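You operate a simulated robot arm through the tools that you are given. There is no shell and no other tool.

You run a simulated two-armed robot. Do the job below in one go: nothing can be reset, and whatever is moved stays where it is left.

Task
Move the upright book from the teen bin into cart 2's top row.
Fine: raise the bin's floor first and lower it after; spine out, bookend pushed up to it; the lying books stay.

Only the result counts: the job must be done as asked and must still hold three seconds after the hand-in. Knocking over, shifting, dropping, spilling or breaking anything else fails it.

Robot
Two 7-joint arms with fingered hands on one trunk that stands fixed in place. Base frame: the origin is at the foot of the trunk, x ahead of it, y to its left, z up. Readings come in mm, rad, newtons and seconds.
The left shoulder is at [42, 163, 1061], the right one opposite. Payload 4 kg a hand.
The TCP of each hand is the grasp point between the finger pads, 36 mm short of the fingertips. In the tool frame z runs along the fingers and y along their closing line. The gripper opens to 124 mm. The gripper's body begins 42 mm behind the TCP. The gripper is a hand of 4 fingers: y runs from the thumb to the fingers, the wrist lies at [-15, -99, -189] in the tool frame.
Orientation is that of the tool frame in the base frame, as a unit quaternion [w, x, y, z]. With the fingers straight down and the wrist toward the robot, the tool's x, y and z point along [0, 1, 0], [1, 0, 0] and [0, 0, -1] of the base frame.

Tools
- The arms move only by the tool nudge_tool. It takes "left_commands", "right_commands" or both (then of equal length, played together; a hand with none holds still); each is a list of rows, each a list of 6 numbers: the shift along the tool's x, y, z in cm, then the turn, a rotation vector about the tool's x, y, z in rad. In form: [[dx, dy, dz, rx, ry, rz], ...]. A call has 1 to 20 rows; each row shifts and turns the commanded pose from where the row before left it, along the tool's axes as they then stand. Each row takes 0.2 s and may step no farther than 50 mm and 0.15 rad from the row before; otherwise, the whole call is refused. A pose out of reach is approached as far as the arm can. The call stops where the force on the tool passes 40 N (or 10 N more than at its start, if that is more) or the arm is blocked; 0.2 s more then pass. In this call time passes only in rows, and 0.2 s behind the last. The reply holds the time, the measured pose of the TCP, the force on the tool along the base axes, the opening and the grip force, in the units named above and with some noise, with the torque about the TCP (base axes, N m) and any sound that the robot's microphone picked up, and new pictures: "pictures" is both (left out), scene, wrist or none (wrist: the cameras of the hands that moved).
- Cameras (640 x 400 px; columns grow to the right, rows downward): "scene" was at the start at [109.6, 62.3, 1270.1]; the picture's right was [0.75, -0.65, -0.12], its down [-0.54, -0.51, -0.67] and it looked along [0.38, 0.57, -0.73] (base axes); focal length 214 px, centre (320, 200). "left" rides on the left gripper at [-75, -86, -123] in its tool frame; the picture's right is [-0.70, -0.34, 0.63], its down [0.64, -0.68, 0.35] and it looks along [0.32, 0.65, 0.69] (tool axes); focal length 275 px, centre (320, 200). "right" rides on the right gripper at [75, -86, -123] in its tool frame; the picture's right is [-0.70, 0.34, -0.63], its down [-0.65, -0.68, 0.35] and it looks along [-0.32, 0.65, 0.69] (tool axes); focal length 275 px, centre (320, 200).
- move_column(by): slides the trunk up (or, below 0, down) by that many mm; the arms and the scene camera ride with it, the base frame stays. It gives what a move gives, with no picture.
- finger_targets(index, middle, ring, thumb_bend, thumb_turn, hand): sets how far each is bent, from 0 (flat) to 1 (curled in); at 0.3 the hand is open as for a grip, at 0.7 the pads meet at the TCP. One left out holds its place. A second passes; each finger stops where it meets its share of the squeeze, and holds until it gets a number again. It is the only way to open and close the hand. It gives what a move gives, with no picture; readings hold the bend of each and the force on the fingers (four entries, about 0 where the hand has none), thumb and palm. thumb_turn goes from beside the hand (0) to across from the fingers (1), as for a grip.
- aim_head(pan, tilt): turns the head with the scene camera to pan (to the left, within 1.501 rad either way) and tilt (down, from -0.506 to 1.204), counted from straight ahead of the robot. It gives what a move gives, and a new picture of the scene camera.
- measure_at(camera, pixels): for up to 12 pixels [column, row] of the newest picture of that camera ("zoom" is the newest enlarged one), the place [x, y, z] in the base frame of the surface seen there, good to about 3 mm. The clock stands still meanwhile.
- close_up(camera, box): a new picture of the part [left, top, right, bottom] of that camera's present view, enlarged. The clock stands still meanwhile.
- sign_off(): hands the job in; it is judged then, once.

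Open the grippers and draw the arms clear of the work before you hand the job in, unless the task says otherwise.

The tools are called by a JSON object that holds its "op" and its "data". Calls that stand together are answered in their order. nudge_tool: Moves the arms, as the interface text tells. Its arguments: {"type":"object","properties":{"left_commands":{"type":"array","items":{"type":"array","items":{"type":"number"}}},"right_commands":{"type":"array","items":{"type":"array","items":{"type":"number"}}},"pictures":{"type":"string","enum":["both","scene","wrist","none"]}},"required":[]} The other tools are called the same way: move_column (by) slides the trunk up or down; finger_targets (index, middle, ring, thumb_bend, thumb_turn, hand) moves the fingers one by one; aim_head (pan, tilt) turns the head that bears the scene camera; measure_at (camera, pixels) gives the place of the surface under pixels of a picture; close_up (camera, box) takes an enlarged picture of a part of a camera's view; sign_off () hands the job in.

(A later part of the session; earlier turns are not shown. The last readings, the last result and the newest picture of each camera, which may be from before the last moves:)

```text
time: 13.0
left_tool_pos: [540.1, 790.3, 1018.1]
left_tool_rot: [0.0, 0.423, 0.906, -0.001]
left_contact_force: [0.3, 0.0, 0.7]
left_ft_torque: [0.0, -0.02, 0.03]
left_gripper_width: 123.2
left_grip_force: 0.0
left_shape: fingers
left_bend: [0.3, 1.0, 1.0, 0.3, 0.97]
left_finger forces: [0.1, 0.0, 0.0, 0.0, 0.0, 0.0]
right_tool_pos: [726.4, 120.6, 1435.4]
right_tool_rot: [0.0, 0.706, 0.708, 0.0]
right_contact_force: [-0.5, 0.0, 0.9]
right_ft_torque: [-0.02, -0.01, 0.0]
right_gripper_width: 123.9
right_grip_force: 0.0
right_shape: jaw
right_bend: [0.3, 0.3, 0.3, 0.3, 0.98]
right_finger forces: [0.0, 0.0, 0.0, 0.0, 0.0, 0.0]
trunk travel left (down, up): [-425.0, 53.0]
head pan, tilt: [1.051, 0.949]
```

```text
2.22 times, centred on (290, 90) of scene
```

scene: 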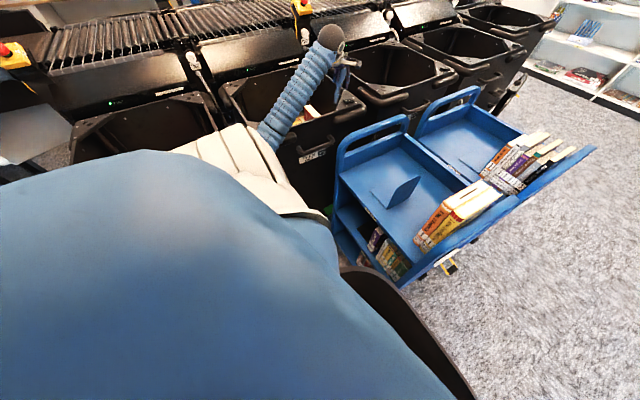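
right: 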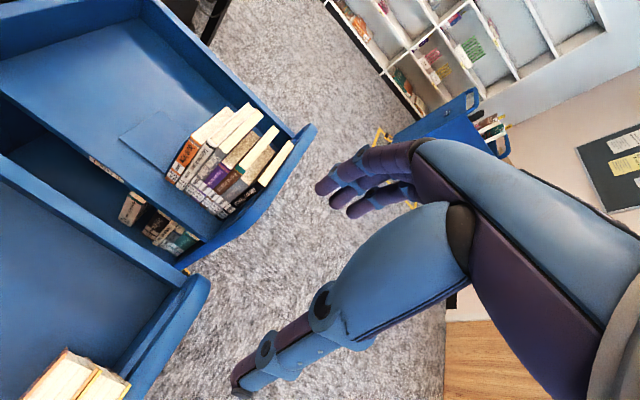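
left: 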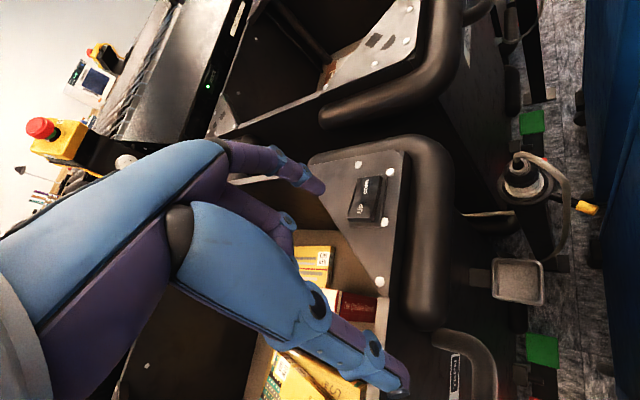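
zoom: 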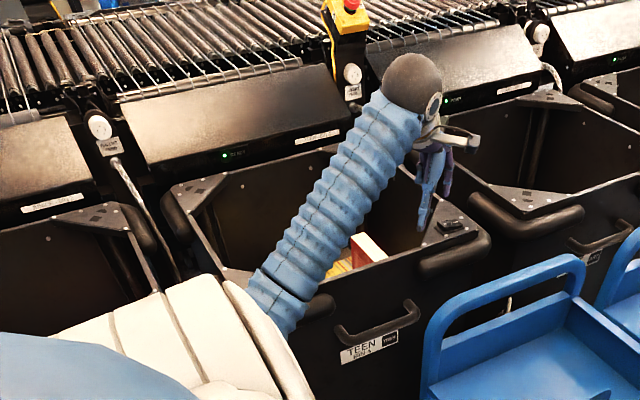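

No leaning now. I measure the fingertip and the rocker to verify alignment before pressing.

{"op": "measure_at", "data": {"camera": "left", "pixels": [[320, 185], [322, 190], [318, 192], [312, 186], [364, 192], [357, 210], [370, 215], [382, 180], [354, 218]]}}

{"op": "close_up", "data": {"camera": "scene", "box": [310, 50, 370, 100]}}

```text
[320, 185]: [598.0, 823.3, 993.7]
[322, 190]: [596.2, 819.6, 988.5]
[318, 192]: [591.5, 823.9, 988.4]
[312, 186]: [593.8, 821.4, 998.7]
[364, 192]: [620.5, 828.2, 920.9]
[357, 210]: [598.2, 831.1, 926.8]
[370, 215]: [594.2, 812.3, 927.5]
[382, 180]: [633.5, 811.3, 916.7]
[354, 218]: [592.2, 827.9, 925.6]
```

```text
8.00 times, centred on (340, 75) of scene
```

zoom: 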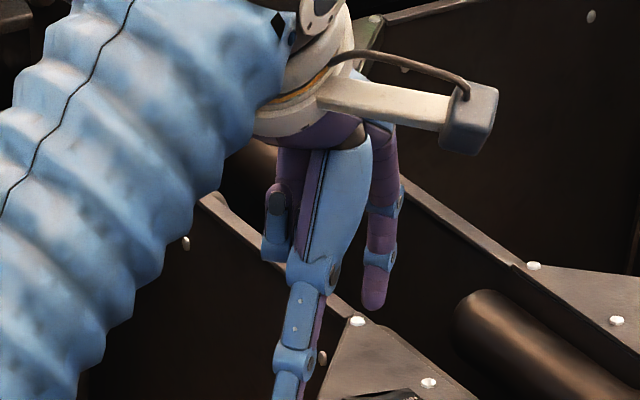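

Aligned: tip over (597, 823), UP pad at (598, 826). I descend 50 mm and then creep in small steps to press UP.

{"op": "nudge_tool", "data": {"left_commands": [[0, 0, 3.0, 0, 0, 0], [0, 0, 2.0, 0, 0, 0], [0, 0, 0.4, 0, 0, 0], [0, 0, 0.4, 0, 0, 0], [0, 0, 0.4, 0, 0, 0], [0, 0, 0.4, 0, 0, 0]], "pictures": "both"}}

{"op": "close_up", "data": {"camera": "left", "box": [260, 120, 400, 240]}}

```text
time: 14.4
left_tool_pos: [538.8, 787.6, 957.7]
left_tool_rot: [0.002, 0.423, 0.906, 0.003]
left_contact_force: [-7.0, -5.6, 33.0]
left_ft_torque: [1.11, -1.85, -0.04]
left_gripper_width: 124.6
left_grip_force: 16.9
left_shape: fingers
left_bend: [0.27, 1.0, 1.0, 0.3, 0.97]
left_finger forces: [32.9, 0.1, 0.0, 0.0, 0.0, 0.0]
right_tool_pos: [724.3, 118.1, 1437.6]
right_tool_rot: [-0.001, 0.706, 0.708, 0.001]
right_contact_force: [-0.1, 0.2, -0.1]
right_ft_torque: [0.05, -0.03, 0.0]
right_gripper_width: 123.8
right_grip_force: 0.1
right_shape: jaw
right_bend: [0.3, 0.3, 0.3, 0.3, 0.98]
right_finger forces: [0.0, 0.0, 0.0, 0.1, 0.2, 0.0]
trunk travel left (down, up): [-425.0, 53.0]
head pan, tilt: [1.051, 0.949]
```

scene: 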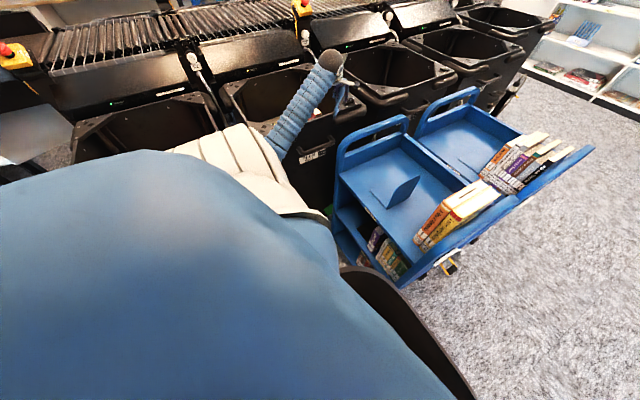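
left: 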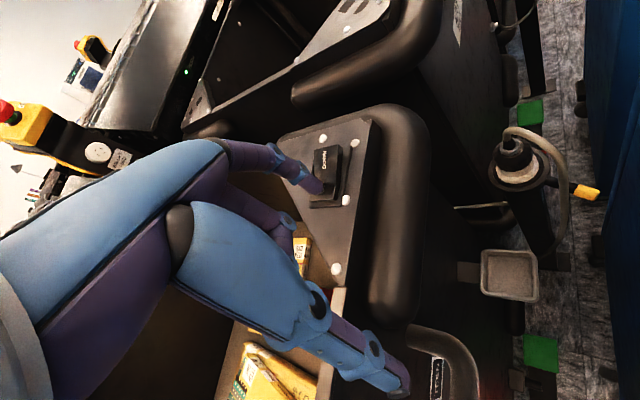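

```text
3.33 times, centred on (330, 180) of left
```

zoom: 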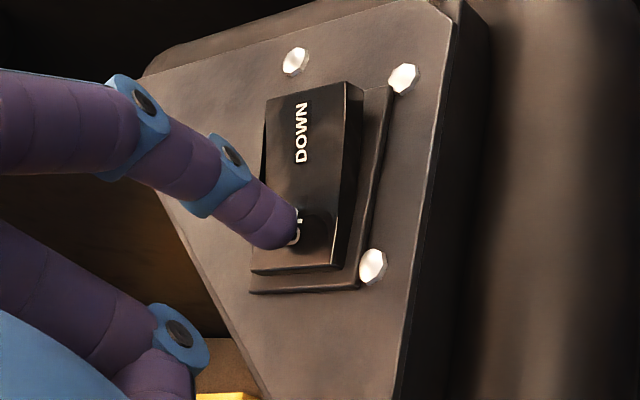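

33 N on the UP end. I check whether the floor has moved by measuring the lying book and floor (255,380), (300,255), (310,270).

{"op": "measure_at", "data": {"camera": "left", "pixels": [[302, 250], [315, 265], [255, 365], [285, 375], [310, 310], [220, 340], [325, 165], [335, 160], [330, 195]]}}

```text
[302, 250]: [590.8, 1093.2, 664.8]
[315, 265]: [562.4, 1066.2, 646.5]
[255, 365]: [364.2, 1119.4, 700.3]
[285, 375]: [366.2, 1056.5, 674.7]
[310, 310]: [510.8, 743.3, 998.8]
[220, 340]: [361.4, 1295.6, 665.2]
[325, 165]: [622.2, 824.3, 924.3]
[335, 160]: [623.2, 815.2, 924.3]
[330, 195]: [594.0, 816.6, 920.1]
```

The floor seems to have begun rising (points now ≈ 646–665 vs 622–640). I hold the press for 2 s and look again.

{"op": "nudge_tool", "data": {"left_commands": [[0, 0, 0, 0, 0, 0], [0, 0, 0, 0, 0, 0], [0, 0, 0, 0, 0, 0], [0, 0, 0, 0, 0, 0], [0, 0, 0, 0, 0, 0], [0, 0, 0, 0, 0, 0], [0, 0, 0, 0, 0, 0], [0, 0, 0, 0, 0, 0]], "pictures": "both"}}

```text
time: 15.1
left_tool_pos: [541.6, 788.5, 958.3]
left_tool_rot: [0.002, 0.423, 0.906, 0.005]
left_contact_force: [-6.7, -4.5, 29.0]
left_ft_torque: [0.92, -1.51, -0.03]
left_gripper_width: 122.1
left_grip_force: 14.2
left_shape: fingers
left_bend: [0.29, 1.0, 1.0, 0.3, 0.97]
left_finger forces: [29.1, 0.1, 0.0, 0.1, 0.0, 0.1]
right_tool_pos: [726.7, 121.0, 1436.0]
right_tool_rot: [0.0, 0.706, 0.708, 0.001]
right_contact_force: [-0.6, 0.6, 0.0]
right_ft_torque: [-0.01, -0.04, 0.03]
right_gripper_width: 124.0
right_grip_force: 0.1
right_shape: jaw
right_bend: [0.3, 0.3, 0.3, 0.3, 0.98]
right_finger forces: [0.0, 0.0, 0.0, 0.0, 0.0, 0.0]
trunk travel left (down, up): [-425.0, 53.0]
head pan, tilt: [1.051, 0.949]
stopped in row 3 (left hand): the force on the tool passed its limit at 44 N (the readings are from after the stop); the commanded pose is now the measured one
```

scene: 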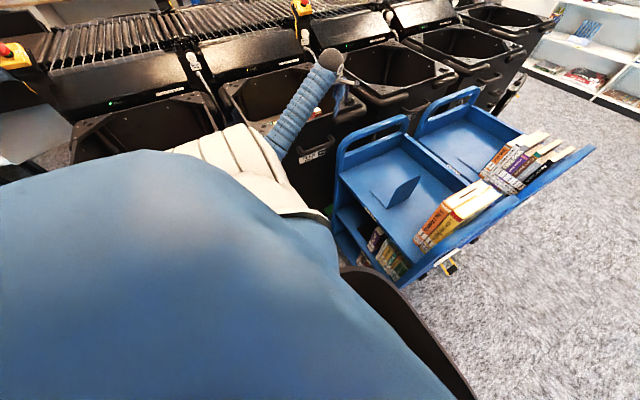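
left: 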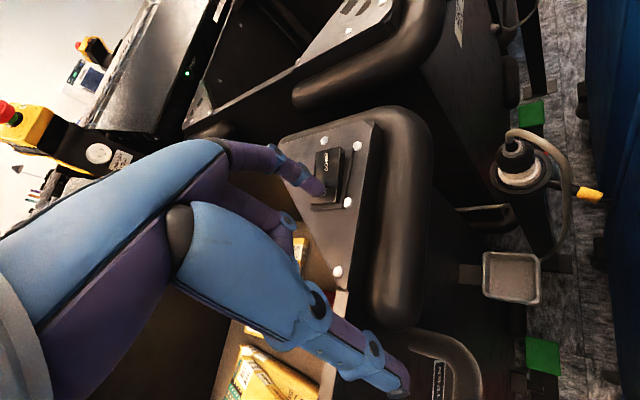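

A reddish item now shows at scene (317,112). I measure it and the floor again.

{"op": "measure_at", "data": {"camera": "scene", "pixels": [[316, 112], [319, 114], [312, 118]]}}

{"op": "measure_at", "data": {"camera": "left", "pixels": [[302, 250], [318, 265], [255, 365], [285, 375], [240, 340], [300, 260], [325, 285]]}}

{"op": "close_up", "data": {"camera": "scene", "box": [220, 40, 380, 180]}}

{"op": "close_up", "data": {"camera": "left", "box": [200, 230, 400, 400]}}

```text
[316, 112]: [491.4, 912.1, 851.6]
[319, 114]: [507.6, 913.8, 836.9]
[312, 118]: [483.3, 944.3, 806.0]
```

```text
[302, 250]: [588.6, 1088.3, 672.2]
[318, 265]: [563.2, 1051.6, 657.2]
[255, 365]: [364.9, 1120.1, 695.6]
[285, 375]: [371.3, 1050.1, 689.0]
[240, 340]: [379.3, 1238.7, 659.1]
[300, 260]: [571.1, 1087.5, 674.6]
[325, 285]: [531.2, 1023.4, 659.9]
```

```text
2.86 times, centred on (300, 110) of scene
```

zoom: 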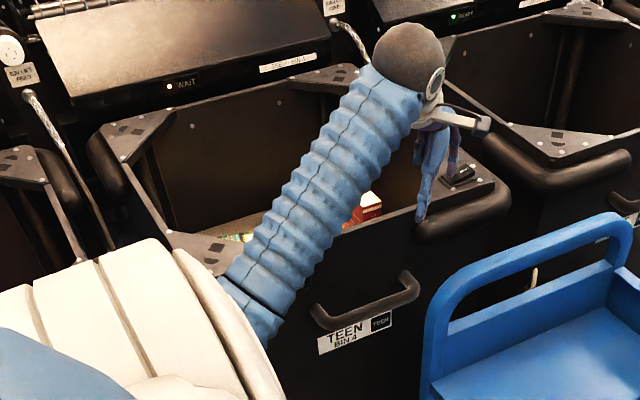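

```text
2.35 times, centred on (300, 315) of left
```

zoom: 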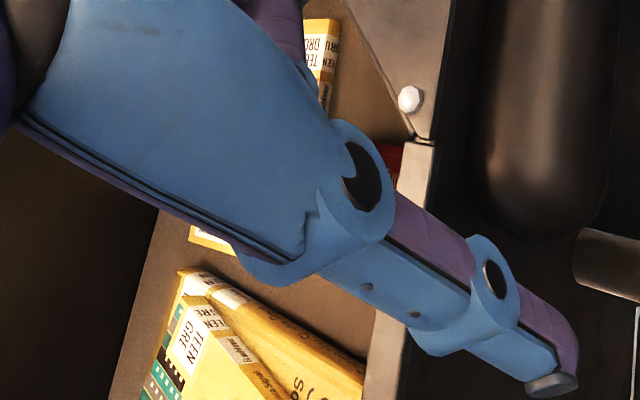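

The bin's LED shows WAIT and the floor is at about 658 mm (was 622), so UP works. I keep holding with zero-motion rows.

{"op": "nudge_tool", "data": {"left_commands": [[0, 0, 0, 0, 0, 0], [0, 0, 0, 0, 0, 0], [0, 0, 0, 0, 0, 0], [0, 0, 0, 0, 0, 0], [0, 0, 0, 0, 0, 0], [0, 0, 0, 0, 0, 0], [0, 0, 0, 0, 0, 0], [0, 0, 0, 0, 0, 0]], "pictures": "scene"}}

{"op": "close_up", "data": {"camera": "scene", "box": [220, 40, 380, 180]}}

{"op": "close_up", "data": {"camera": "left", "box": [200, 100, 440, 400]}}

```text
time: 16.9
left_tool_pos: [539.2, 786.5, 956.9]
left_tool_rot: [0.002, 0.423, 0.906, 0.002]
left_contact_force: [-8.8, -5.2, 38.5]
left_ft_torque: [1.32, -2.16, 0.01]
left_gripper_width: 125.2
left_grip_force: 19.4
left_shape: fingers
left_bend: [0.27, 1.0, 1.0, 0.3, 0.97]
left_finger forces: [39.1, 0.0, 0.0, 0.1, 0.0, 0.0]
right_tool_pos: [723.6, 115.7, 1437.4]
right_tool_rot: [0.0, 0.706, 0.708, 0.001]
right_contact_force: [0.4, -0.5, -0.1]
right_ft_torque: [0.01, 0.0, -0.01]
right_gripper_width: 123.8
right_grip_force: 0.2
right_shape: jaw
right_bend: [0.3, 0.3, 0.3, 0.3, 0.98]
right_finger forces: [0.1, 0.1, 0.1, 0.1, 0.1, 0.0]
trunk travel left (down, up): [-425.0, 53.0]
head pan, tilt: [1.051, 0.949]
```

scene: 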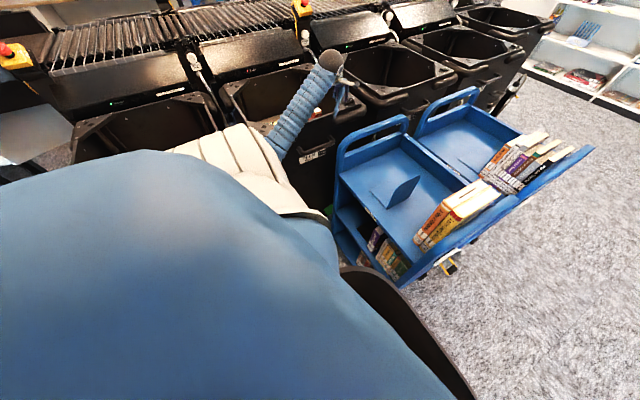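

```text
2.86 times, centred on (300, 110) of scene
```

zoom: 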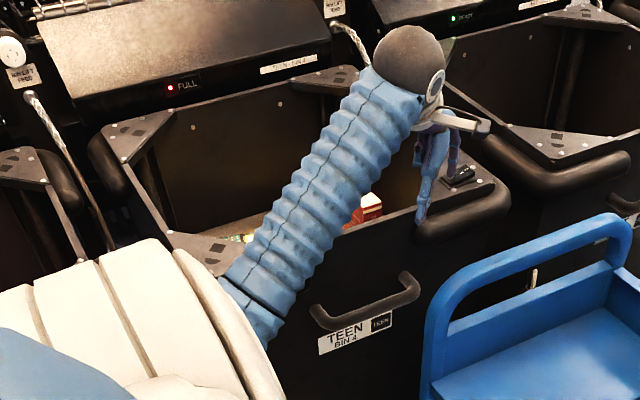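

```text
1.33 times, centred on (320, 250) of left
```

zoom: 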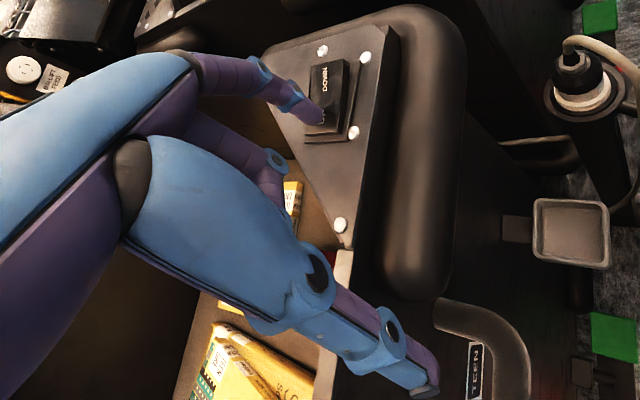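

The bin's LED now reads FULL (red). I measure the book and floor heights to see whether the floor is still rising.

{"op": "measure_at", "data": {"camera": "scene", "pixels": [[316, 112], [318, 111], [319, 115]]}}

{"op": "measure_at", "data": {"camera": "zoom", "pixels": [[290, 200], [300, 230], [195, 350], [245, 340], [295, 380], [325, 120], [335, 80], [310, 120]]}}

```text
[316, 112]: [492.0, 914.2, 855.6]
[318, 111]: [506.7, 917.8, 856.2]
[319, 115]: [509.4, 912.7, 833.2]
```

```text
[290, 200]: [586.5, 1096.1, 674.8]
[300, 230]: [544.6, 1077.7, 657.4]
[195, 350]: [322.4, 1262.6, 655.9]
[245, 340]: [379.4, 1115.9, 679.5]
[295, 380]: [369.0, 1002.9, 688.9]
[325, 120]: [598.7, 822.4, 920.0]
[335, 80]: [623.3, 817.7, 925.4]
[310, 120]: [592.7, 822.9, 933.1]
```

The floor stopped at ≈656 mm (book top 856) while still pressed at 38 N. I release the switch by 15 mm and see what the LED and floor do.

{"op": "nudge_tool", "data": {"left_commands": [[0, 0, -1.0, 0, 0, 0], [0, 0, -1.5, 0, 0, 0], [0, 0, 0, 0, 0, 0], [0, 0, 0, 0, 0, 0]], "pictures": "both"}}

{"op": "close_up", "data": {"camera": "scene", "box": [220, 40, 380, 180]}}

{"op": "close_up", "data": {"camera": "left", "box": [260, 100, 400, 240]}}

```text
time: 17.9
left_tool_pos: [540.9, 788.9, 976.9]
left_tool_rot: [0.0, 0.423, 0.906, 0.0]
left_contact_force: [0.1, -0.6, -0.6]
left_ft_torque: [0.0, 0.03, 0.02]
left_gripper_width: 123.2
left_grip_force: 0.0
left_shape: fingers
left_bend: [0.3, 1.0, 1.0, 0.3, 0.97]
left_finger forces: [0.0, 0.0, 0.0, 0.1, 0.0, 0.0]
right_tool_pos: [728.6, 121.4, 1436.8]
right_tool_rot: [-0.001, 0.706, 0.708, -0.001]
right_contact_force: [0.3, -0.5, 0.0]
right_ft_torque: [-0.03, -0.02, 0.01]
right_gripper_width: 123.8
right_grip_force: 0.0
right_shape: jaw
right_bend: [0.3, 0.3, 0.3, 0.3, 0.98]
right_finger forces: [0.0, 0.0, 0.0, 0.1, 0.0, 0.0]
trunk travel left (down, up): [-425.0, 53.0]
head pan, tilt: [1.051, 0.949]
```

scene: 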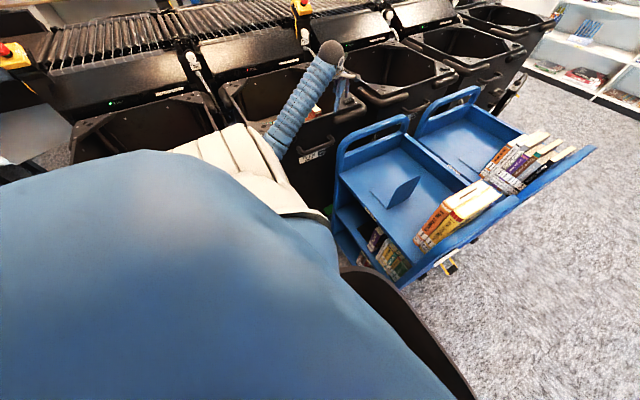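
left: 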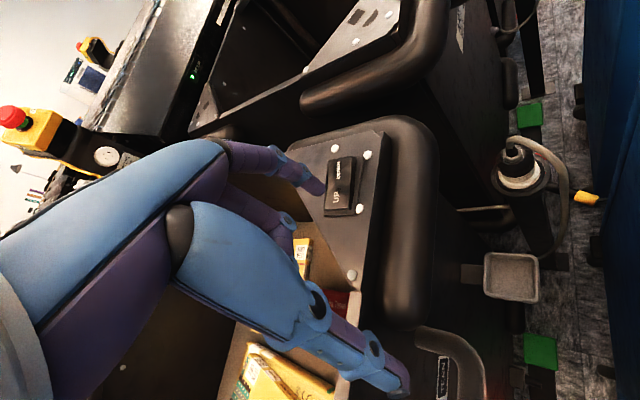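

```text
2.86 times, centred on (300, 110) of scene
```

zoom: 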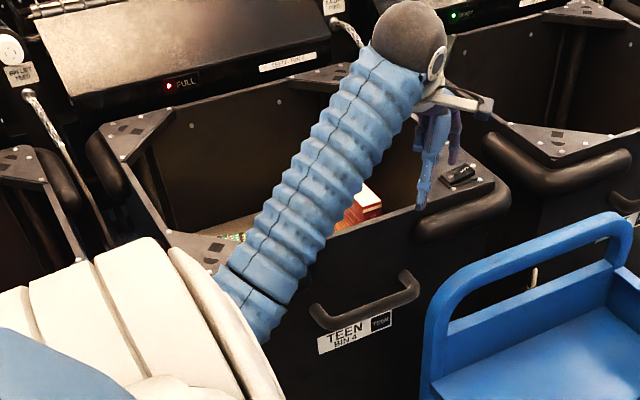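

```text
2.86 times, centred on (330, 170) of left
```

zoom: 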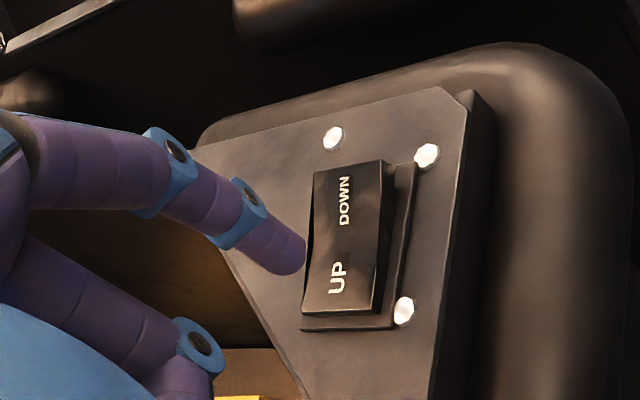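

Switch released; LED still FULL. I measure the book's top at zoom... using the scene picture at (318,107).

{"op": "measure_at", "data": {"camera": "scene", "pixels": [[316, 108], [318, 106], [320, 111], [316, 117]]}}

{"op": "measure_at", "data": {"camera": "left", "pixels": [[302, 250], [318, 275], [255, 365], [285, 375], [240, 350], [335, 300]]}}

```text
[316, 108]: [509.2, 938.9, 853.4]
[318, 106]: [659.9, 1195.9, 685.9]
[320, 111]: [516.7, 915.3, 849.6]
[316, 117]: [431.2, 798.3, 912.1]
```

```text
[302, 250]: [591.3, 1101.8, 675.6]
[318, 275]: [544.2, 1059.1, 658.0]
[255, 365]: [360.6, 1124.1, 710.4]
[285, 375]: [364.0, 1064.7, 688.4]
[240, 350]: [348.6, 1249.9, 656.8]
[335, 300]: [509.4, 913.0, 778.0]
```

The floor holds at ≈657. I try UP once more briefly to see whether it goes higher.

{"op": "nudge_tool", "data": {"left_commands": [[0, 0, 1.3, 0, 0, 0], [0, 0, 0.3, 0, 0, 0], [0, 0, 0.2, 0, 0, 0], [0, 0, 0, 0, 0, 0], [0, 0, 0, 0, 0, 0], [0, 0, 0, 0, 0, 0], [0, 0, 0, 0, 0, 0]], "pictures": "both"}}

{"op": "close_up", "data": {"camera": "scene", "box": [220, 40, 380, 180]}}

{"op": "measure_at", "data": {"camera": "left", "pixels": [[302, 250], [318, 270], [255, 365], [285, 375], [230, 350], [335, 300]]}}

```text
time: 19.5
left_tool_pos: [540.3, 788.4, 961.3]
left_tool_rot: [0.001, 0.424, 0.906, 0.002]
left_contact_force: [-1.8, 0.3, 0.3]
left_ft_torque: [0.03, 0.03, -0.01]
left_gripper_width: 123.5
left_grip_force: 0.1
left_shape: fingers
left_bend: [0.3, 1.0, 1.0, 0.3, 0.97]
left_finger forces: [0.0, 0.0, 0.0, 0.1, 0.0, 0.0]
right_tool_pos: [726.5, 120.0, 1436.5]
right_tool_rot: [0.0, 0.706, 0.708, 0.0]
right_contact_force: [0.2, 0.5, -0.2]
right_ft_torque: [0.02, -0.01, -0.02]
right_gripper_width: 123.8
right_grip_force: 0.1
right_shape: jaw
right_bend: [0.3, 0.3, 0.3, 0.3, 0.98]
right_finger forces: [0.0, 0.1, 0.1, 0.0, 0.0, 0.0]
trunk travel left (down, up): [-425.0, 53.0]
head pan, tilt: [1.051, 0.949]
```

scene: 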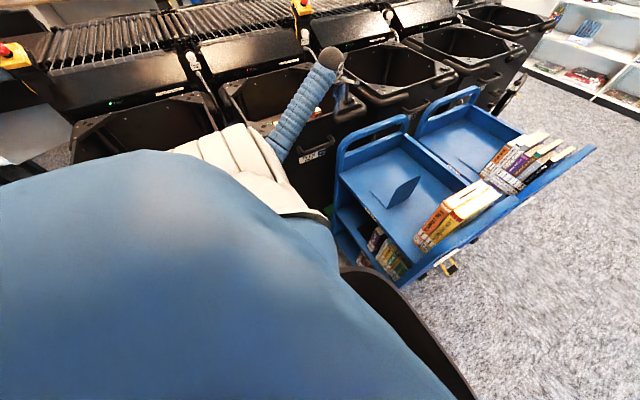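
left: 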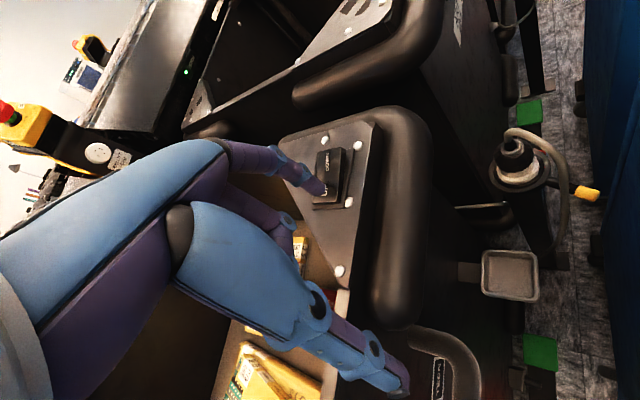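

```text
2.86 times, centred on (300, 110) of scene
```

zoom: 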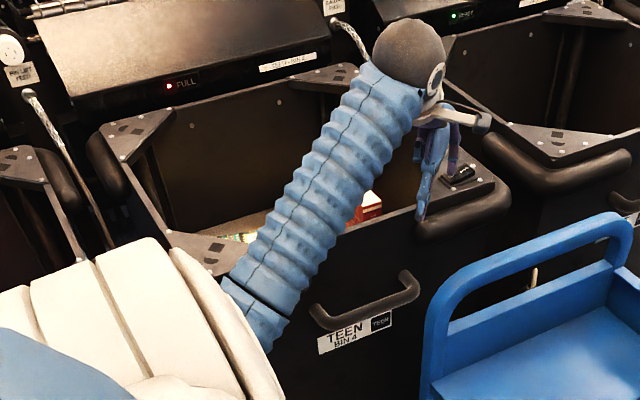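

```text
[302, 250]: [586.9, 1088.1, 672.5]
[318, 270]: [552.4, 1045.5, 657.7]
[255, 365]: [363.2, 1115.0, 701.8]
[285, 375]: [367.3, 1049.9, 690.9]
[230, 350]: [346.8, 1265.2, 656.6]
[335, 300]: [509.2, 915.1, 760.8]
```

No contact yet at TCP z 961. I press a further few millimetres and hold.

{"op": "nudge_tool", "data": {"left_commands": [[0, 0, 0.3, 0, 0, 0], [0, 0, 0.2, 0, 0, 0], [0, 0, 0.2, 0, 0, 0], [0, 0, 0, 0, 0, 0], [0, 0, 0, 0, 0, 0], [0, 0, 0, 0, 0, 0], [0, 0, 0, 0, 0, 0]], "pictures": "both"}}

{"op": "measure_at", "data": {"camera": "left", "pixels": [[302, 250], [318, 270], [255, 365], [285, 375], [230, 350], [335, 300]]}}

{"op": "close_up", "data": {"camera": "scene", "box": [220, 40, 380, 180]}}

```text
time: 21.1
left_tool_pos: [539.6, 786.9, 957.6]
left_tool_rot: [0.001, 0.423, 0.906, 0.004]
left_contact_force: [-7.7, -5.6, 34.5]
left_ft_torque: [1.23, -2.05, -0.04]
left_gripper_width: 125.2
left_grip_force: 17.9
left_shape: fingers
left_bend: [0.27, 1.0, 1.0, 0.3, 0.97]
left_finger forces: [36.0, 0.0, 0.1, 0.0, 0.1, 0.1]
right_tool_pos: [724.8, 116.1, 1438.6]
right_tool_rot: [0.0, 0.707, 0.708, 0.001]
right_contact_force: [0.1, -0.8, -0.3]
right_ft_torque: [-0.01, -0.04, 0.0]
right_gripper_width: 123.7
right_grip_force: 0.0
right_shape: jaw
right_bend: [0.3, 0.3, 0.3, 0.3, 0.98]
right_finger forces: [0.1, 0.0, 0.0, 0.0, 0.0, 0.0]
trunk travel left (down, up): [-425.0, 53.0]
head pan, tilt: [1.051, 0.949]
```

scene: 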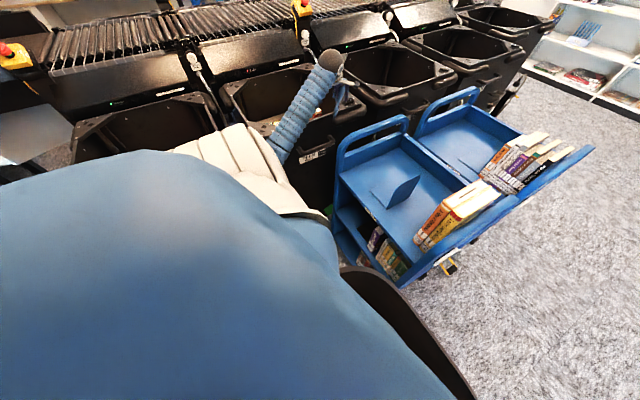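
left: 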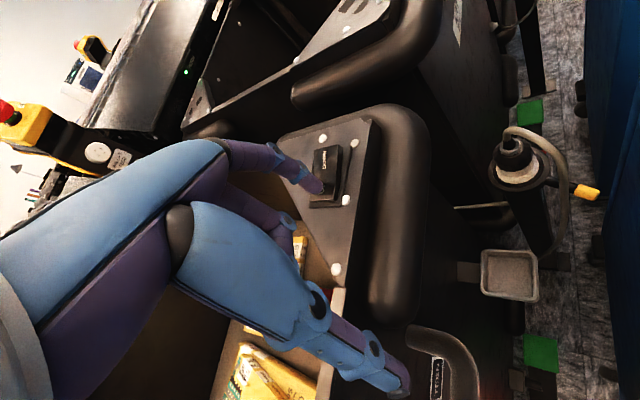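

```text
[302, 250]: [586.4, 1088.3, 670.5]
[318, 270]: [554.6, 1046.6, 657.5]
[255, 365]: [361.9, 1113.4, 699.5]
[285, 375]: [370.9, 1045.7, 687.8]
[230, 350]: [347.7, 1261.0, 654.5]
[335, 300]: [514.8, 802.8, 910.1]
```

```text
2.86 times, centred on (300, 110) of scene
```

zoom: 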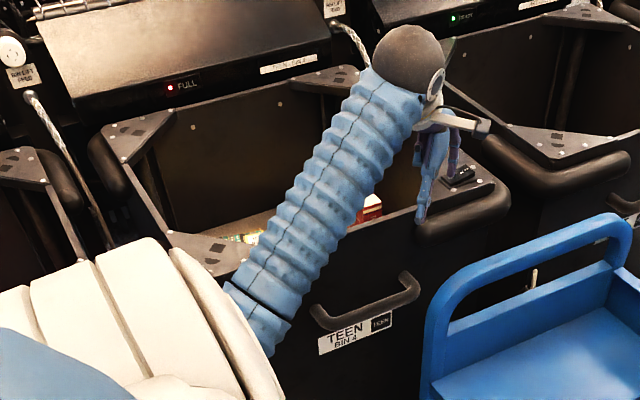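

The floor won't go above ≈657 (FULL: the book's top has reached the sensor height), so it's raised as far as it goes. I lift the finger off the switch, raise the hand 200 mm and yaw back to 0°.

{"op": "nudge_tool", "data": {"left_commands": [[0, 0, -2.0, 0, 0, 0], [0, 0, -4.5, 0, 0, 0], [0, 0, -4.5, 0, 0, 0], [0, 0, -4.5, 0, 0, 0], [0, 0, -4.5, 0, 0, 0], [0, 0, 0, 0, 0, 0.14], [0, 0, 0, 0, 0, 0.14], [0, 0, 0, 0, 0, 0.14], [0, 0, 0, 0, 0, 0.14], [0, 0, 0, 0, 0, 0.14]], "pictures": "none"}}

{"op": "finger_targets", "data": {"hand": "left", "index": 0.3, "middle": 0.3, "ring": 0.3, "thumb_bend": 0.3, "thumb_turn": 1.0}}

{"op": "close_up", "data": {"camera": "left", "box": [0, 0, 640, 400]}}

{"op": "close_up", "data": {"camera": "scene", "box": [160, 0, 420, 200]}}

```text
time: 23.3
left_tool_pos: [540.9, 788.6, 1152.7]
left_tool_rot: [0.0, 0.709, 0.705, 0.0]
left_contact_force: [0.4, 0.2, 0.1]
left_ft_torque: [0.03, 0.02, 0.0]
left_gripper_width: 123.3
left_grip_force: 0.0
left_shape: fingers
left_bend: [0.3, 1.0, 1.0, 0.3, 0.97]
left_finger forces: [0.1, 0.0, 0.0, 0.0, 0.1, 0.0]
right_tool_pos: [726.2, 121.1, 1435.2]
right_tool_rot: [0.0, 0.707, 0.708, 0.0]
right_contact_force: [0.9, 0.4, 0.6]
right_ft_torque: [-0.01, 0.01, -0.01]
right_gripper_width: 124.0
right_grip_force: 0.0
right_shape: jaw
right_bend: [0.3, 0.3, 0.3, 0.3, 0.98]
right_finger forces: [0.0, 0.0, 0.0, 0.1, 0.0, 0.0]
trunk travel left (down, up): [-425.0, 53.0]
head pan, tilt: [1.051, 0.949]
```

```text
time: 24.3
left_tool_pos: [540.3, 786.2, 1153.0]
left_tool_rot: [0.0, 0.709, 0.706, 0.001]
left_contact_force: [0.6, -0.4, -0.4]
left_ft_torque: [-0.02, -0.03, 0.05]
left_gripper_width: 123.5
left_grip_force: 0.1
left_shape: fingers
left_bend: [0.3, 0.3, 0.3, 0.3, 0.97]
left_finger forces: [0.1, 0.0, 0.0, 0.1, 0.1, 0.0]
right_tool_pos: [726.6, 119.6, 1435.7]
right_tool_rot: [0.0, 0.706, 0.708, -0.001]
right_contact_force: [0.3, 0.5, 0.7]
right_ft_torque: [-0.01, -0.05, 0.0]
right_gripper_width: 123.6
right_grip_force: 0.0
right_shape: jaw
right_bend: [0.3, 0.3, 0.3, 0.3, 0.98]
right_finger forces: [0.1, 0.0, 0.0, 0.1, 0.1, 0.0]
trunk travel left (down, up): [-425.0, 53.0]
head pan, tilt: [1.051, 0.949]
```

```text
1.00 times, centred on (320, 200) of left (not enlarged: the box is as wide or as high as the picture)
```

zoom: 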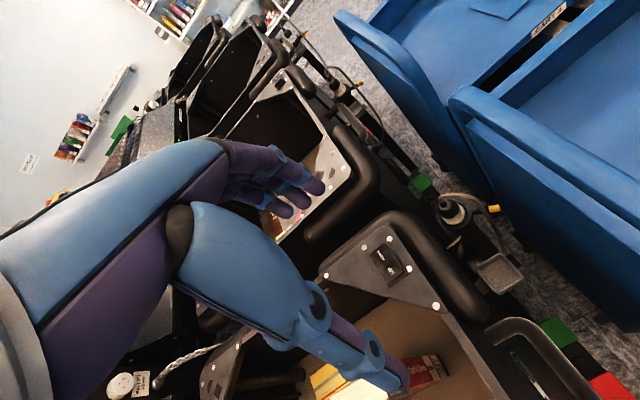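

```text
2.00 times, centred on (290, 100) of scene
```

zoom: 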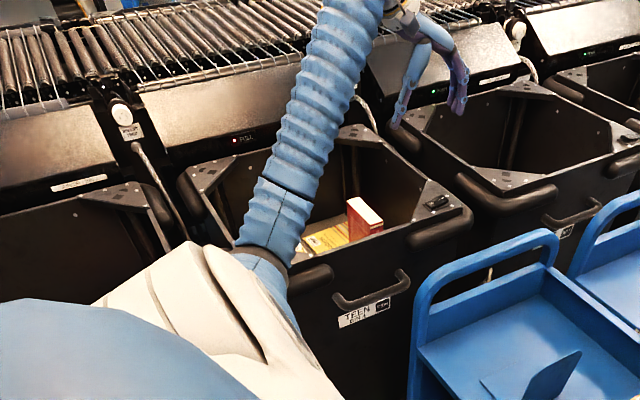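

The book is now in plain scene view at zoom (362,220). I measure its corners.

{"op": "measure_at", "data": {"camera": "zoom", "pixels": [[351, 200], [362, 224], [382, 216], [368, 200], [360, 198], [356, 235], [381, 232], [350, 225], [348, 208], [375, 226], [330, 238], [362, 205]]}}

{"op": "close_up", "data": {"camera": "scene", "box": [290, 80, 350, 130]}}

```text
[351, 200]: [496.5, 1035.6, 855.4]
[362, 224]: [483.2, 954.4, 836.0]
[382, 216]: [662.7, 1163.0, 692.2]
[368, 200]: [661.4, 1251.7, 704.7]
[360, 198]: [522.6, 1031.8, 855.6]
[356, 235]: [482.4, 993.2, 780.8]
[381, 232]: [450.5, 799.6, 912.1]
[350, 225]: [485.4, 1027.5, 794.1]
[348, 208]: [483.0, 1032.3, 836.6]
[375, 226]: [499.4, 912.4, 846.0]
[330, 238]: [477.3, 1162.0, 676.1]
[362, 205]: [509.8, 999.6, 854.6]
```

```text
8.00 times, centred on (320, 105) of scene
```

zoom: 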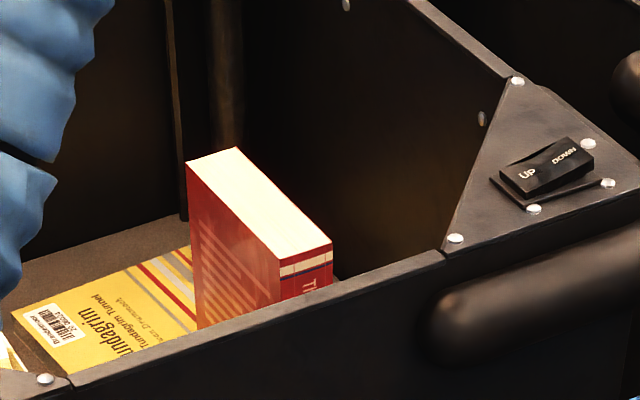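

I measure the four top corners in this tighter view: (190,163), (236,151), (328,241), (282,259).

{"op": "measure_at", "data": {"camera": "zoom", "pixels": [[192, 164], [234, 153], [326, 241], [284, 257], [284, 290], [195, 260], [200, 170], [278, 270], [260, 205], [310, 275], [200, 320], [40, 375]]}}

```text
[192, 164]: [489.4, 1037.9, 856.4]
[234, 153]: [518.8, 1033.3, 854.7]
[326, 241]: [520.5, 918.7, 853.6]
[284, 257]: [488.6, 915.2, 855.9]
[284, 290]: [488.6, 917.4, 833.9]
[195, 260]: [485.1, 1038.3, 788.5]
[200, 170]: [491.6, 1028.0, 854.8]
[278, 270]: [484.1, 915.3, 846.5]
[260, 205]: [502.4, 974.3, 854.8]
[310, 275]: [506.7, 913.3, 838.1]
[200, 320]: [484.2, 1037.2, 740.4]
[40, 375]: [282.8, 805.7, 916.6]
```

Book: x 484–522, y 913–1040, top z 855, square to the axes. I tilt the left hand forward about 30° (turn about tool y) and move to above the book, checking reach.

{"op": "nudge_tool", "data": {"left_commands": [[0, 0, 0, 0, 0.131, 0], [0, 0, 0, 0, 0.131, 0], [0, 0, 0, 0, 0.131, 0], [0, 0, 0, 0, 0.131, 0], [2.17, -0.75, 3.63, 0, 0, 0], [2.17, -0.75, 3.63, 0, 0, 0], [2.17, -0.75, 3.63, 0, 0, 0], [2.17, -0.75, 3.63, 0, 0, 0], [2.17, -0.75, 3.63, 0, 0, 0]], "pictures": "both"}}

```text
time: 26.3
left_tool_pos: [506.6, 973.1, 1050.5]
left_tool_rot: [-0.183, 0.684, 0.682, 0.184]
left_contact_force: [0.2, -0.4, 0.3]
left_ft_torque: [-0.02, -0.03, 0.01]
left_gripper_width: 123.2
left_grip_force: 0.1
left_shape: fingers
left_bend: [0.3, 0.3, 0.3, 0.3, 0.97]
left_finger forces: [0.0, 0.1, 0.0, 0.0, 0.0, 0.0]
right_tool_pos: [727.3, 121.5, 1435.9]
right_tool_rot: [0.0, 0.706, 0.708, 0.0]
right_contact_force: [-1.2, -0.1, -0.4]
right_ft_torque: [0.0, -0.02, -0.01]
right_gripper_width: 123.8
right_grip_force: 0.0
right_shape: jaw
right_bend: [0.3, 0.3, 0.3, 0.3, 0.98]
right_finger forces: [0.0, 0.0, 0.0, 0.0, 0.1, 0.0]
trunk travel left (down, up): [-425.0, 53.0]
head pan, tilt: [1.051, 0.949]
```

scene: 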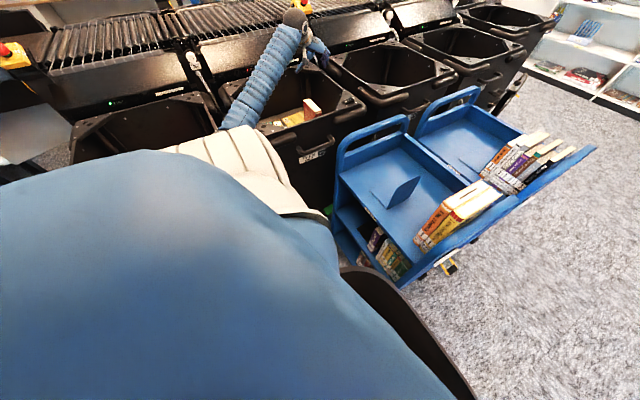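
left: 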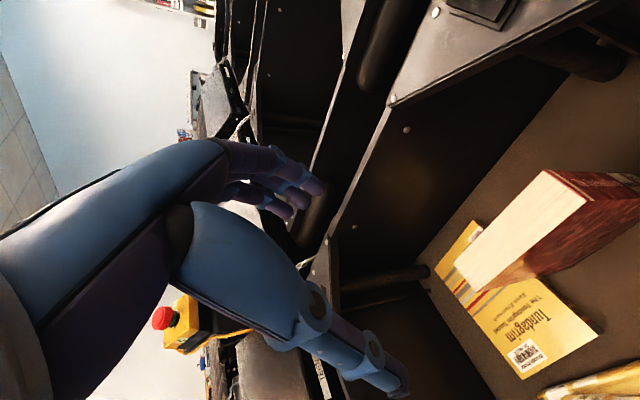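

Reached without trouble. I descend 150 mm straight down with the open hand straddling the book, then look.

{"op": "nudge_tool", "data": {"left_commands": [[-1.9, -0.1, 3.25, 0, 0, 0], [-1.9, -0.1, 3.25, 0, 0, 0], [-1.9, -0.1, 3.25, 0, 0, 0], [-1.9, 0, 3.25, 0, 0, 0]], "pictures": "both"}}

{"op": "close_up", "data": {"camera": "scene", "box": [240, 20, 370, 160]}}

```text
time: 27.3
left_tool_pos: [503.7, 973.4, 899.1]
left_tool_rot: [-0.184, 0.684, 0.682, 0.185]
left_contact_force: [-0.3, -0.4, -1.2]
left_ft_torque: [0.01, -0.02, 0.03]
left_gripper_width: 123.0
left_grip_force: 0.2
left_shape: fingers
left_bend: [0.3, 0.3, 0.3, 0.3, 0.97]
left_finger forces: [0.0, 0.0, 0.0, 0.0, 0.1, 0.0]
right_tool_pos: [725.3, 120.7, 1435.4]
right_tool_rot: [-0.001, 0.706, 0.708, 0.0]
right_contact_force: [0.1, 0.1, -0.2]
right_ft_torque: [-0.02, 0.01, 0.01]
right_gripper_width: 123.5
right_grip_force: 0.0
right_shape: jaw
right_bend: [0.3, 0.3, 0.3, 0.3, 0.98]
right_finger forces: [0.1, 0.0, 0.1, 0.1, 0.1, 0.0]
trunk travel left (down, up): [-425.0, 53.0]
head pan, tilt: [1.051, 0.949]
```

scene: 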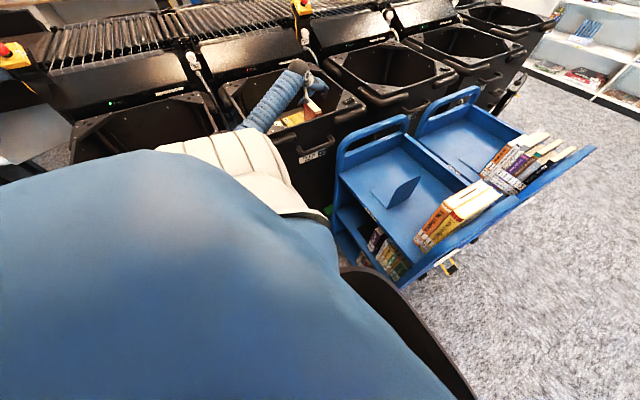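
left: 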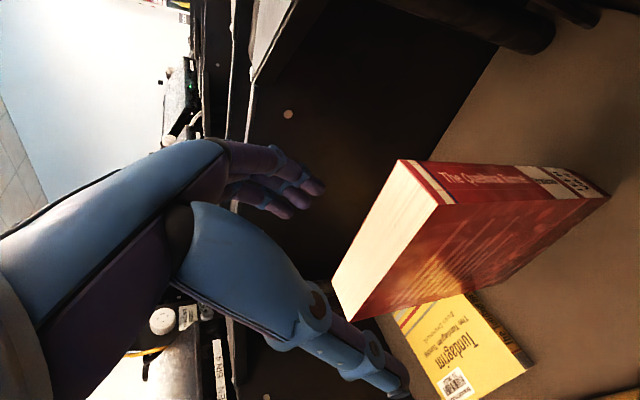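

```text
2.86 times, centred on (305, 90) of scene
```

zoom: 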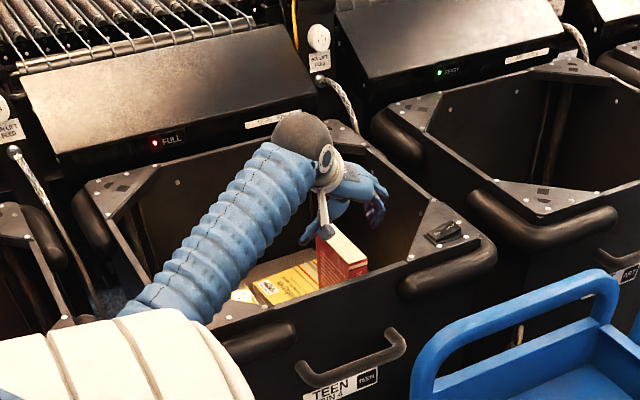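

The hand straddles the book from above. I check the forearm's height over the bin's front rim and the finger positions before going deeper.

{"op": "measure_at", "data": {"camera": "zoom", "pixels": [[150, 300], [180, 270], [220, 230], [265, 190], [130, 310], [230, 310], [325, 235], [322, 205], [307, 238], [375, 205], [215, 285], [345, 245]]}}

{"op": "measure_at", "data": {"camera": "left", "pixels": [[320, 185], [305, 200], [290, 210], [400, 385], [395, 375], [380, 350], [320, 310], [400, 160], [440, 205], [335, 280], [360, 320]]}}

```text
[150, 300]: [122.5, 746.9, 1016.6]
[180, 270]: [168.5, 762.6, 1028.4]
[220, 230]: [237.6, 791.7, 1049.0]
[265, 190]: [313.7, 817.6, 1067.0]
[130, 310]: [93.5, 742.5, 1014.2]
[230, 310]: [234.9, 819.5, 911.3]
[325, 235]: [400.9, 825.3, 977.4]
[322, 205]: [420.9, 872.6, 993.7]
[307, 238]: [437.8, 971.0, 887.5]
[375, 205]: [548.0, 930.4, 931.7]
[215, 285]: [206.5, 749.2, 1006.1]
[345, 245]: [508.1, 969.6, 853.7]
```

```text
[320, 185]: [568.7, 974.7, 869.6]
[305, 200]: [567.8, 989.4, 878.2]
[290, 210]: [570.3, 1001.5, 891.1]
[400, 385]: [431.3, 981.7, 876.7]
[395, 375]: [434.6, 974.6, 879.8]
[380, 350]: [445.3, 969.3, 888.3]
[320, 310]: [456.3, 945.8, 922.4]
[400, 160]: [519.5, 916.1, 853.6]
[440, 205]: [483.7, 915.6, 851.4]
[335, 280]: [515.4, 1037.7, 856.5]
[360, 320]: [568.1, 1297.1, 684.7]
```

The forearm's underside would be near the rim (top ≈1010–1030 at y≈750). I raise the trunk 50 mm more to gain elbow clearance, then descend in small steps.

{"op": "move_column", "data": {"by": 50}}

{"op": "nudge_tool", "data": {"left_commands": [[-1.25, 0, 2.165, 0, 0, 0], [-1.25, 0, 2.165, 0, 0, 0], [-1.0, 0, 1.73, 0, 0, 0]], "pictures": "both"}}

{"op": "close_up", "data": {"camera": "scene", "box": [240, 20, 370, 160]}}

```text
time: 28.2
left_tool_pos: [500.9, 973.2, 949.5]
left_tool_rot: [-0.183, 0.684, 0.682, 0.184]
left_contact_force: [0.1, -0.9, -0.2]
left_ft_torque: [-0.04, 0.02, 0.04]
left_gripper_width: 123.3
left_grip_force: 0.1
left_shape: fingers
left_bend: [0.3, 0.3, 0.3, 0.3, 0.97]
left_finger forces: [0.0, 0.0, 0.1, 0.0, 0.0, 0.1]
right_tool_pos: [727.1, 120.0, 1486.0]
right_tool_rot: [0.0, 0.706, 0.708, 0.0]
right_contact_force: [0.3, 0.4, 0.6]
right_ft_torque: [0.0, 0.05, 0.0]
right_gripper_width: 123.7
right_grip_force: 0.0
right_shape: jaw
right_bend: [0.3, 0.3, 0.3, 0.3, 0.98]
right_finger forces: [0.0, 0.0, 0.0, 0.0, 0.0, 0.0]
trunk travel left (down, up): [-475.0, 3.0]
head pan, tilt: [1.051, 0.949]
```

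```text
time: 29.0
left_tool_pos: [499.4, 973.8, 879.1]
left_tool_rot: [-0.182, 0.684, 0.682, 0.184]
left_contact_force: [-1.0, 0.0, -0.5]
left_ft_torque: [-0.02, 0.0, -0.02]
left_gripper_width: 123.3
left_grip_force: 0.0
left_shape: fingers
left_bend: [0.3, 0.3, 0.3, 0.3, 0.97]
left_finger forces: [0.0, 0.0, 0.1, 0.0, 0.0, 0.1]
right_tool_pos: [726.3, 120.0, 1483.8]
right_tool_rot: [0.001, 0.706, 0.708, 0.001]
right_contact_force: [0.4, -0.8, -0.2]
right_ft_torque: [-0.02, -0.02, -0.01]
right_gripper_width: 123.9
right_grip_force: 0.1
right_shape: jaw
right_bend: [0.3, 0.3, 0.3, 0.3, 0.98]
right_finger forces: [0.0, 0.1, 0.1, 0.0, 0.0, 0.0]
trunk travel left (down, up): [-475.0, 3.0]
head pan, tilt: [1.051, 0.949]
```

scene: 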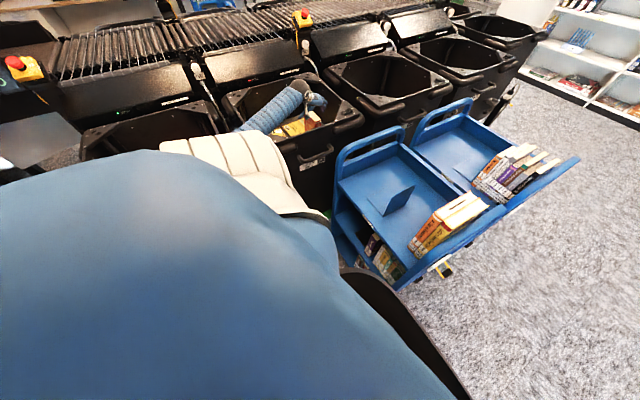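
left: 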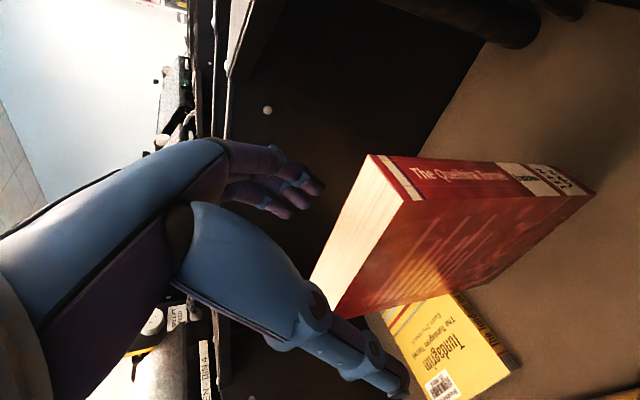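

```text
2.86 times, centred on (305, 90) of scene
```

zoom: 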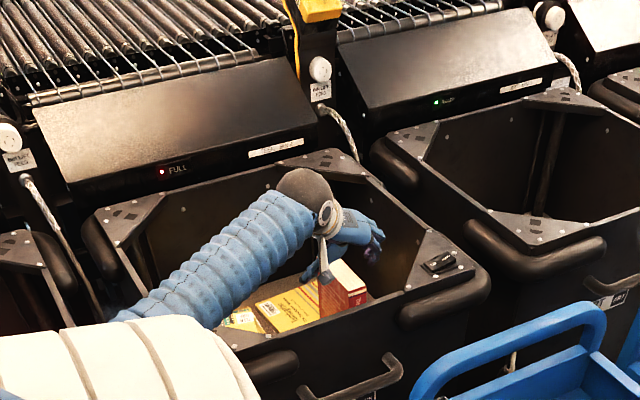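

Still no leaning (right hand y = 120). I check the forearm's clearance above the rim once more.

{"op": "measure_at", "data": {"camera": "zoom", "pixels": [[140, 308], [180, 280], [220, 250], [265, 215], [205, 320], [240, 295], [190, 310], [130, 315], [255, 365], [230, 275]]}}

```text
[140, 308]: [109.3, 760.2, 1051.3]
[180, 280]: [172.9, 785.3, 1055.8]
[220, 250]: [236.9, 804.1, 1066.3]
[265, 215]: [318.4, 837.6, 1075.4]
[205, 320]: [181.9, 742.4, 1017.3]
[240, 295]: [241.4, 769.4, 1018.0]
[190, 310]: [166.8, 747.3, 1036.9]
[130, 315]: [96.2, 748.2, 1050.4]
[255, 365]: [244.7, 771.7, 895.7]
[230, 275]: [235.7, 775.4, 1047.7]
```

Clearance is better now. I descend the last 40 mm to TCP z ≈ 838.

{"op": "nudge_tool", "data": {"left_commands": [[-1.0, 0, 1.73, 0, 0, 0], [-0.75, 0, 1.3, 0, 0, 0], [-0.3, 0, 0.52, 0, 0, 0]], "pictures": "both"}}

{"op": "close_up", "data": {"camera": "scene", "box": [280, 60, 350, 130]}}

```text
time: 29.8
left_tool_pos: [501.3, 973.3, 839.1]
left_tool_rot: [-0.184, 0.684, 0.682, 0.183]
left_contact_force: [0.2, -0.2, 0.2]
left_ft_torque: [0.0, 0.01, -0.02]
left_gripper_width: 123.2
left_grip_force: 0.2
left_shape: fingers
left_bend: [0.3, 0.3, 0.3, 0.3, 0.97]
left_finger forces: [0.0, 0.0, 0.1, 0.0, 0.0, 0.0]
right_tool_pos: [726.9, 120.2, 1486.3]
right_tool_rot: [0.0, 0.707, 0.708, 0.0]
right_contact_force: [-0.3, -0.2, -0.6]
right_ft_torque: [-0.01, 0.02, 0.02]
right_gripper_width: 123.8
right_grip_force: 0.1
right_shape: jaw
right_bend: [0.3, 0.3, 0.3, 0.3, 0.98]
right_finger forces: [0.0, 0.1, 0.0, 0.0, 0.0, 0.0]
trunk travel left (down, up): [-475.0, 3.0]
head pan, tilt: [1.051, 0.949]
```

scene: 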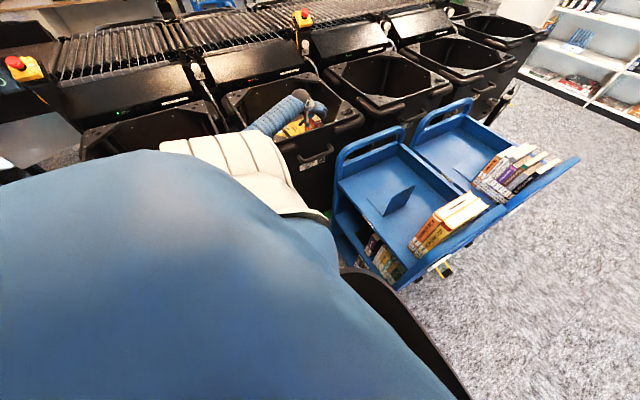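
left: 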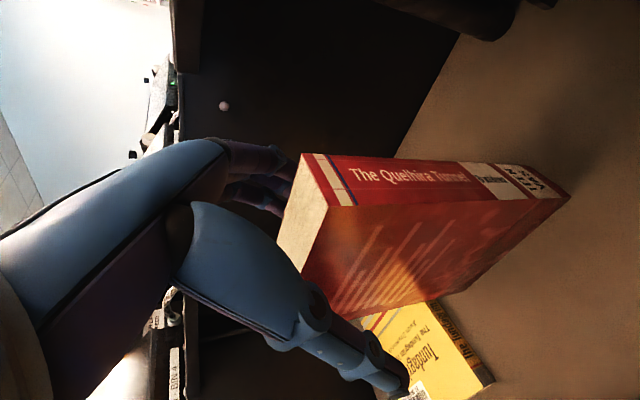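

```text
5.71 times, centred on (315, 95) of scene
```

zoom: 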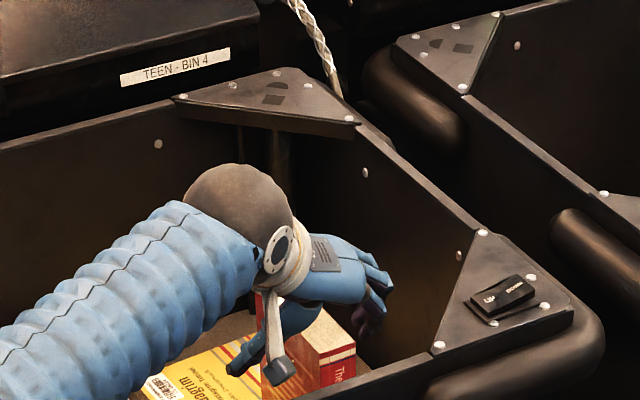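

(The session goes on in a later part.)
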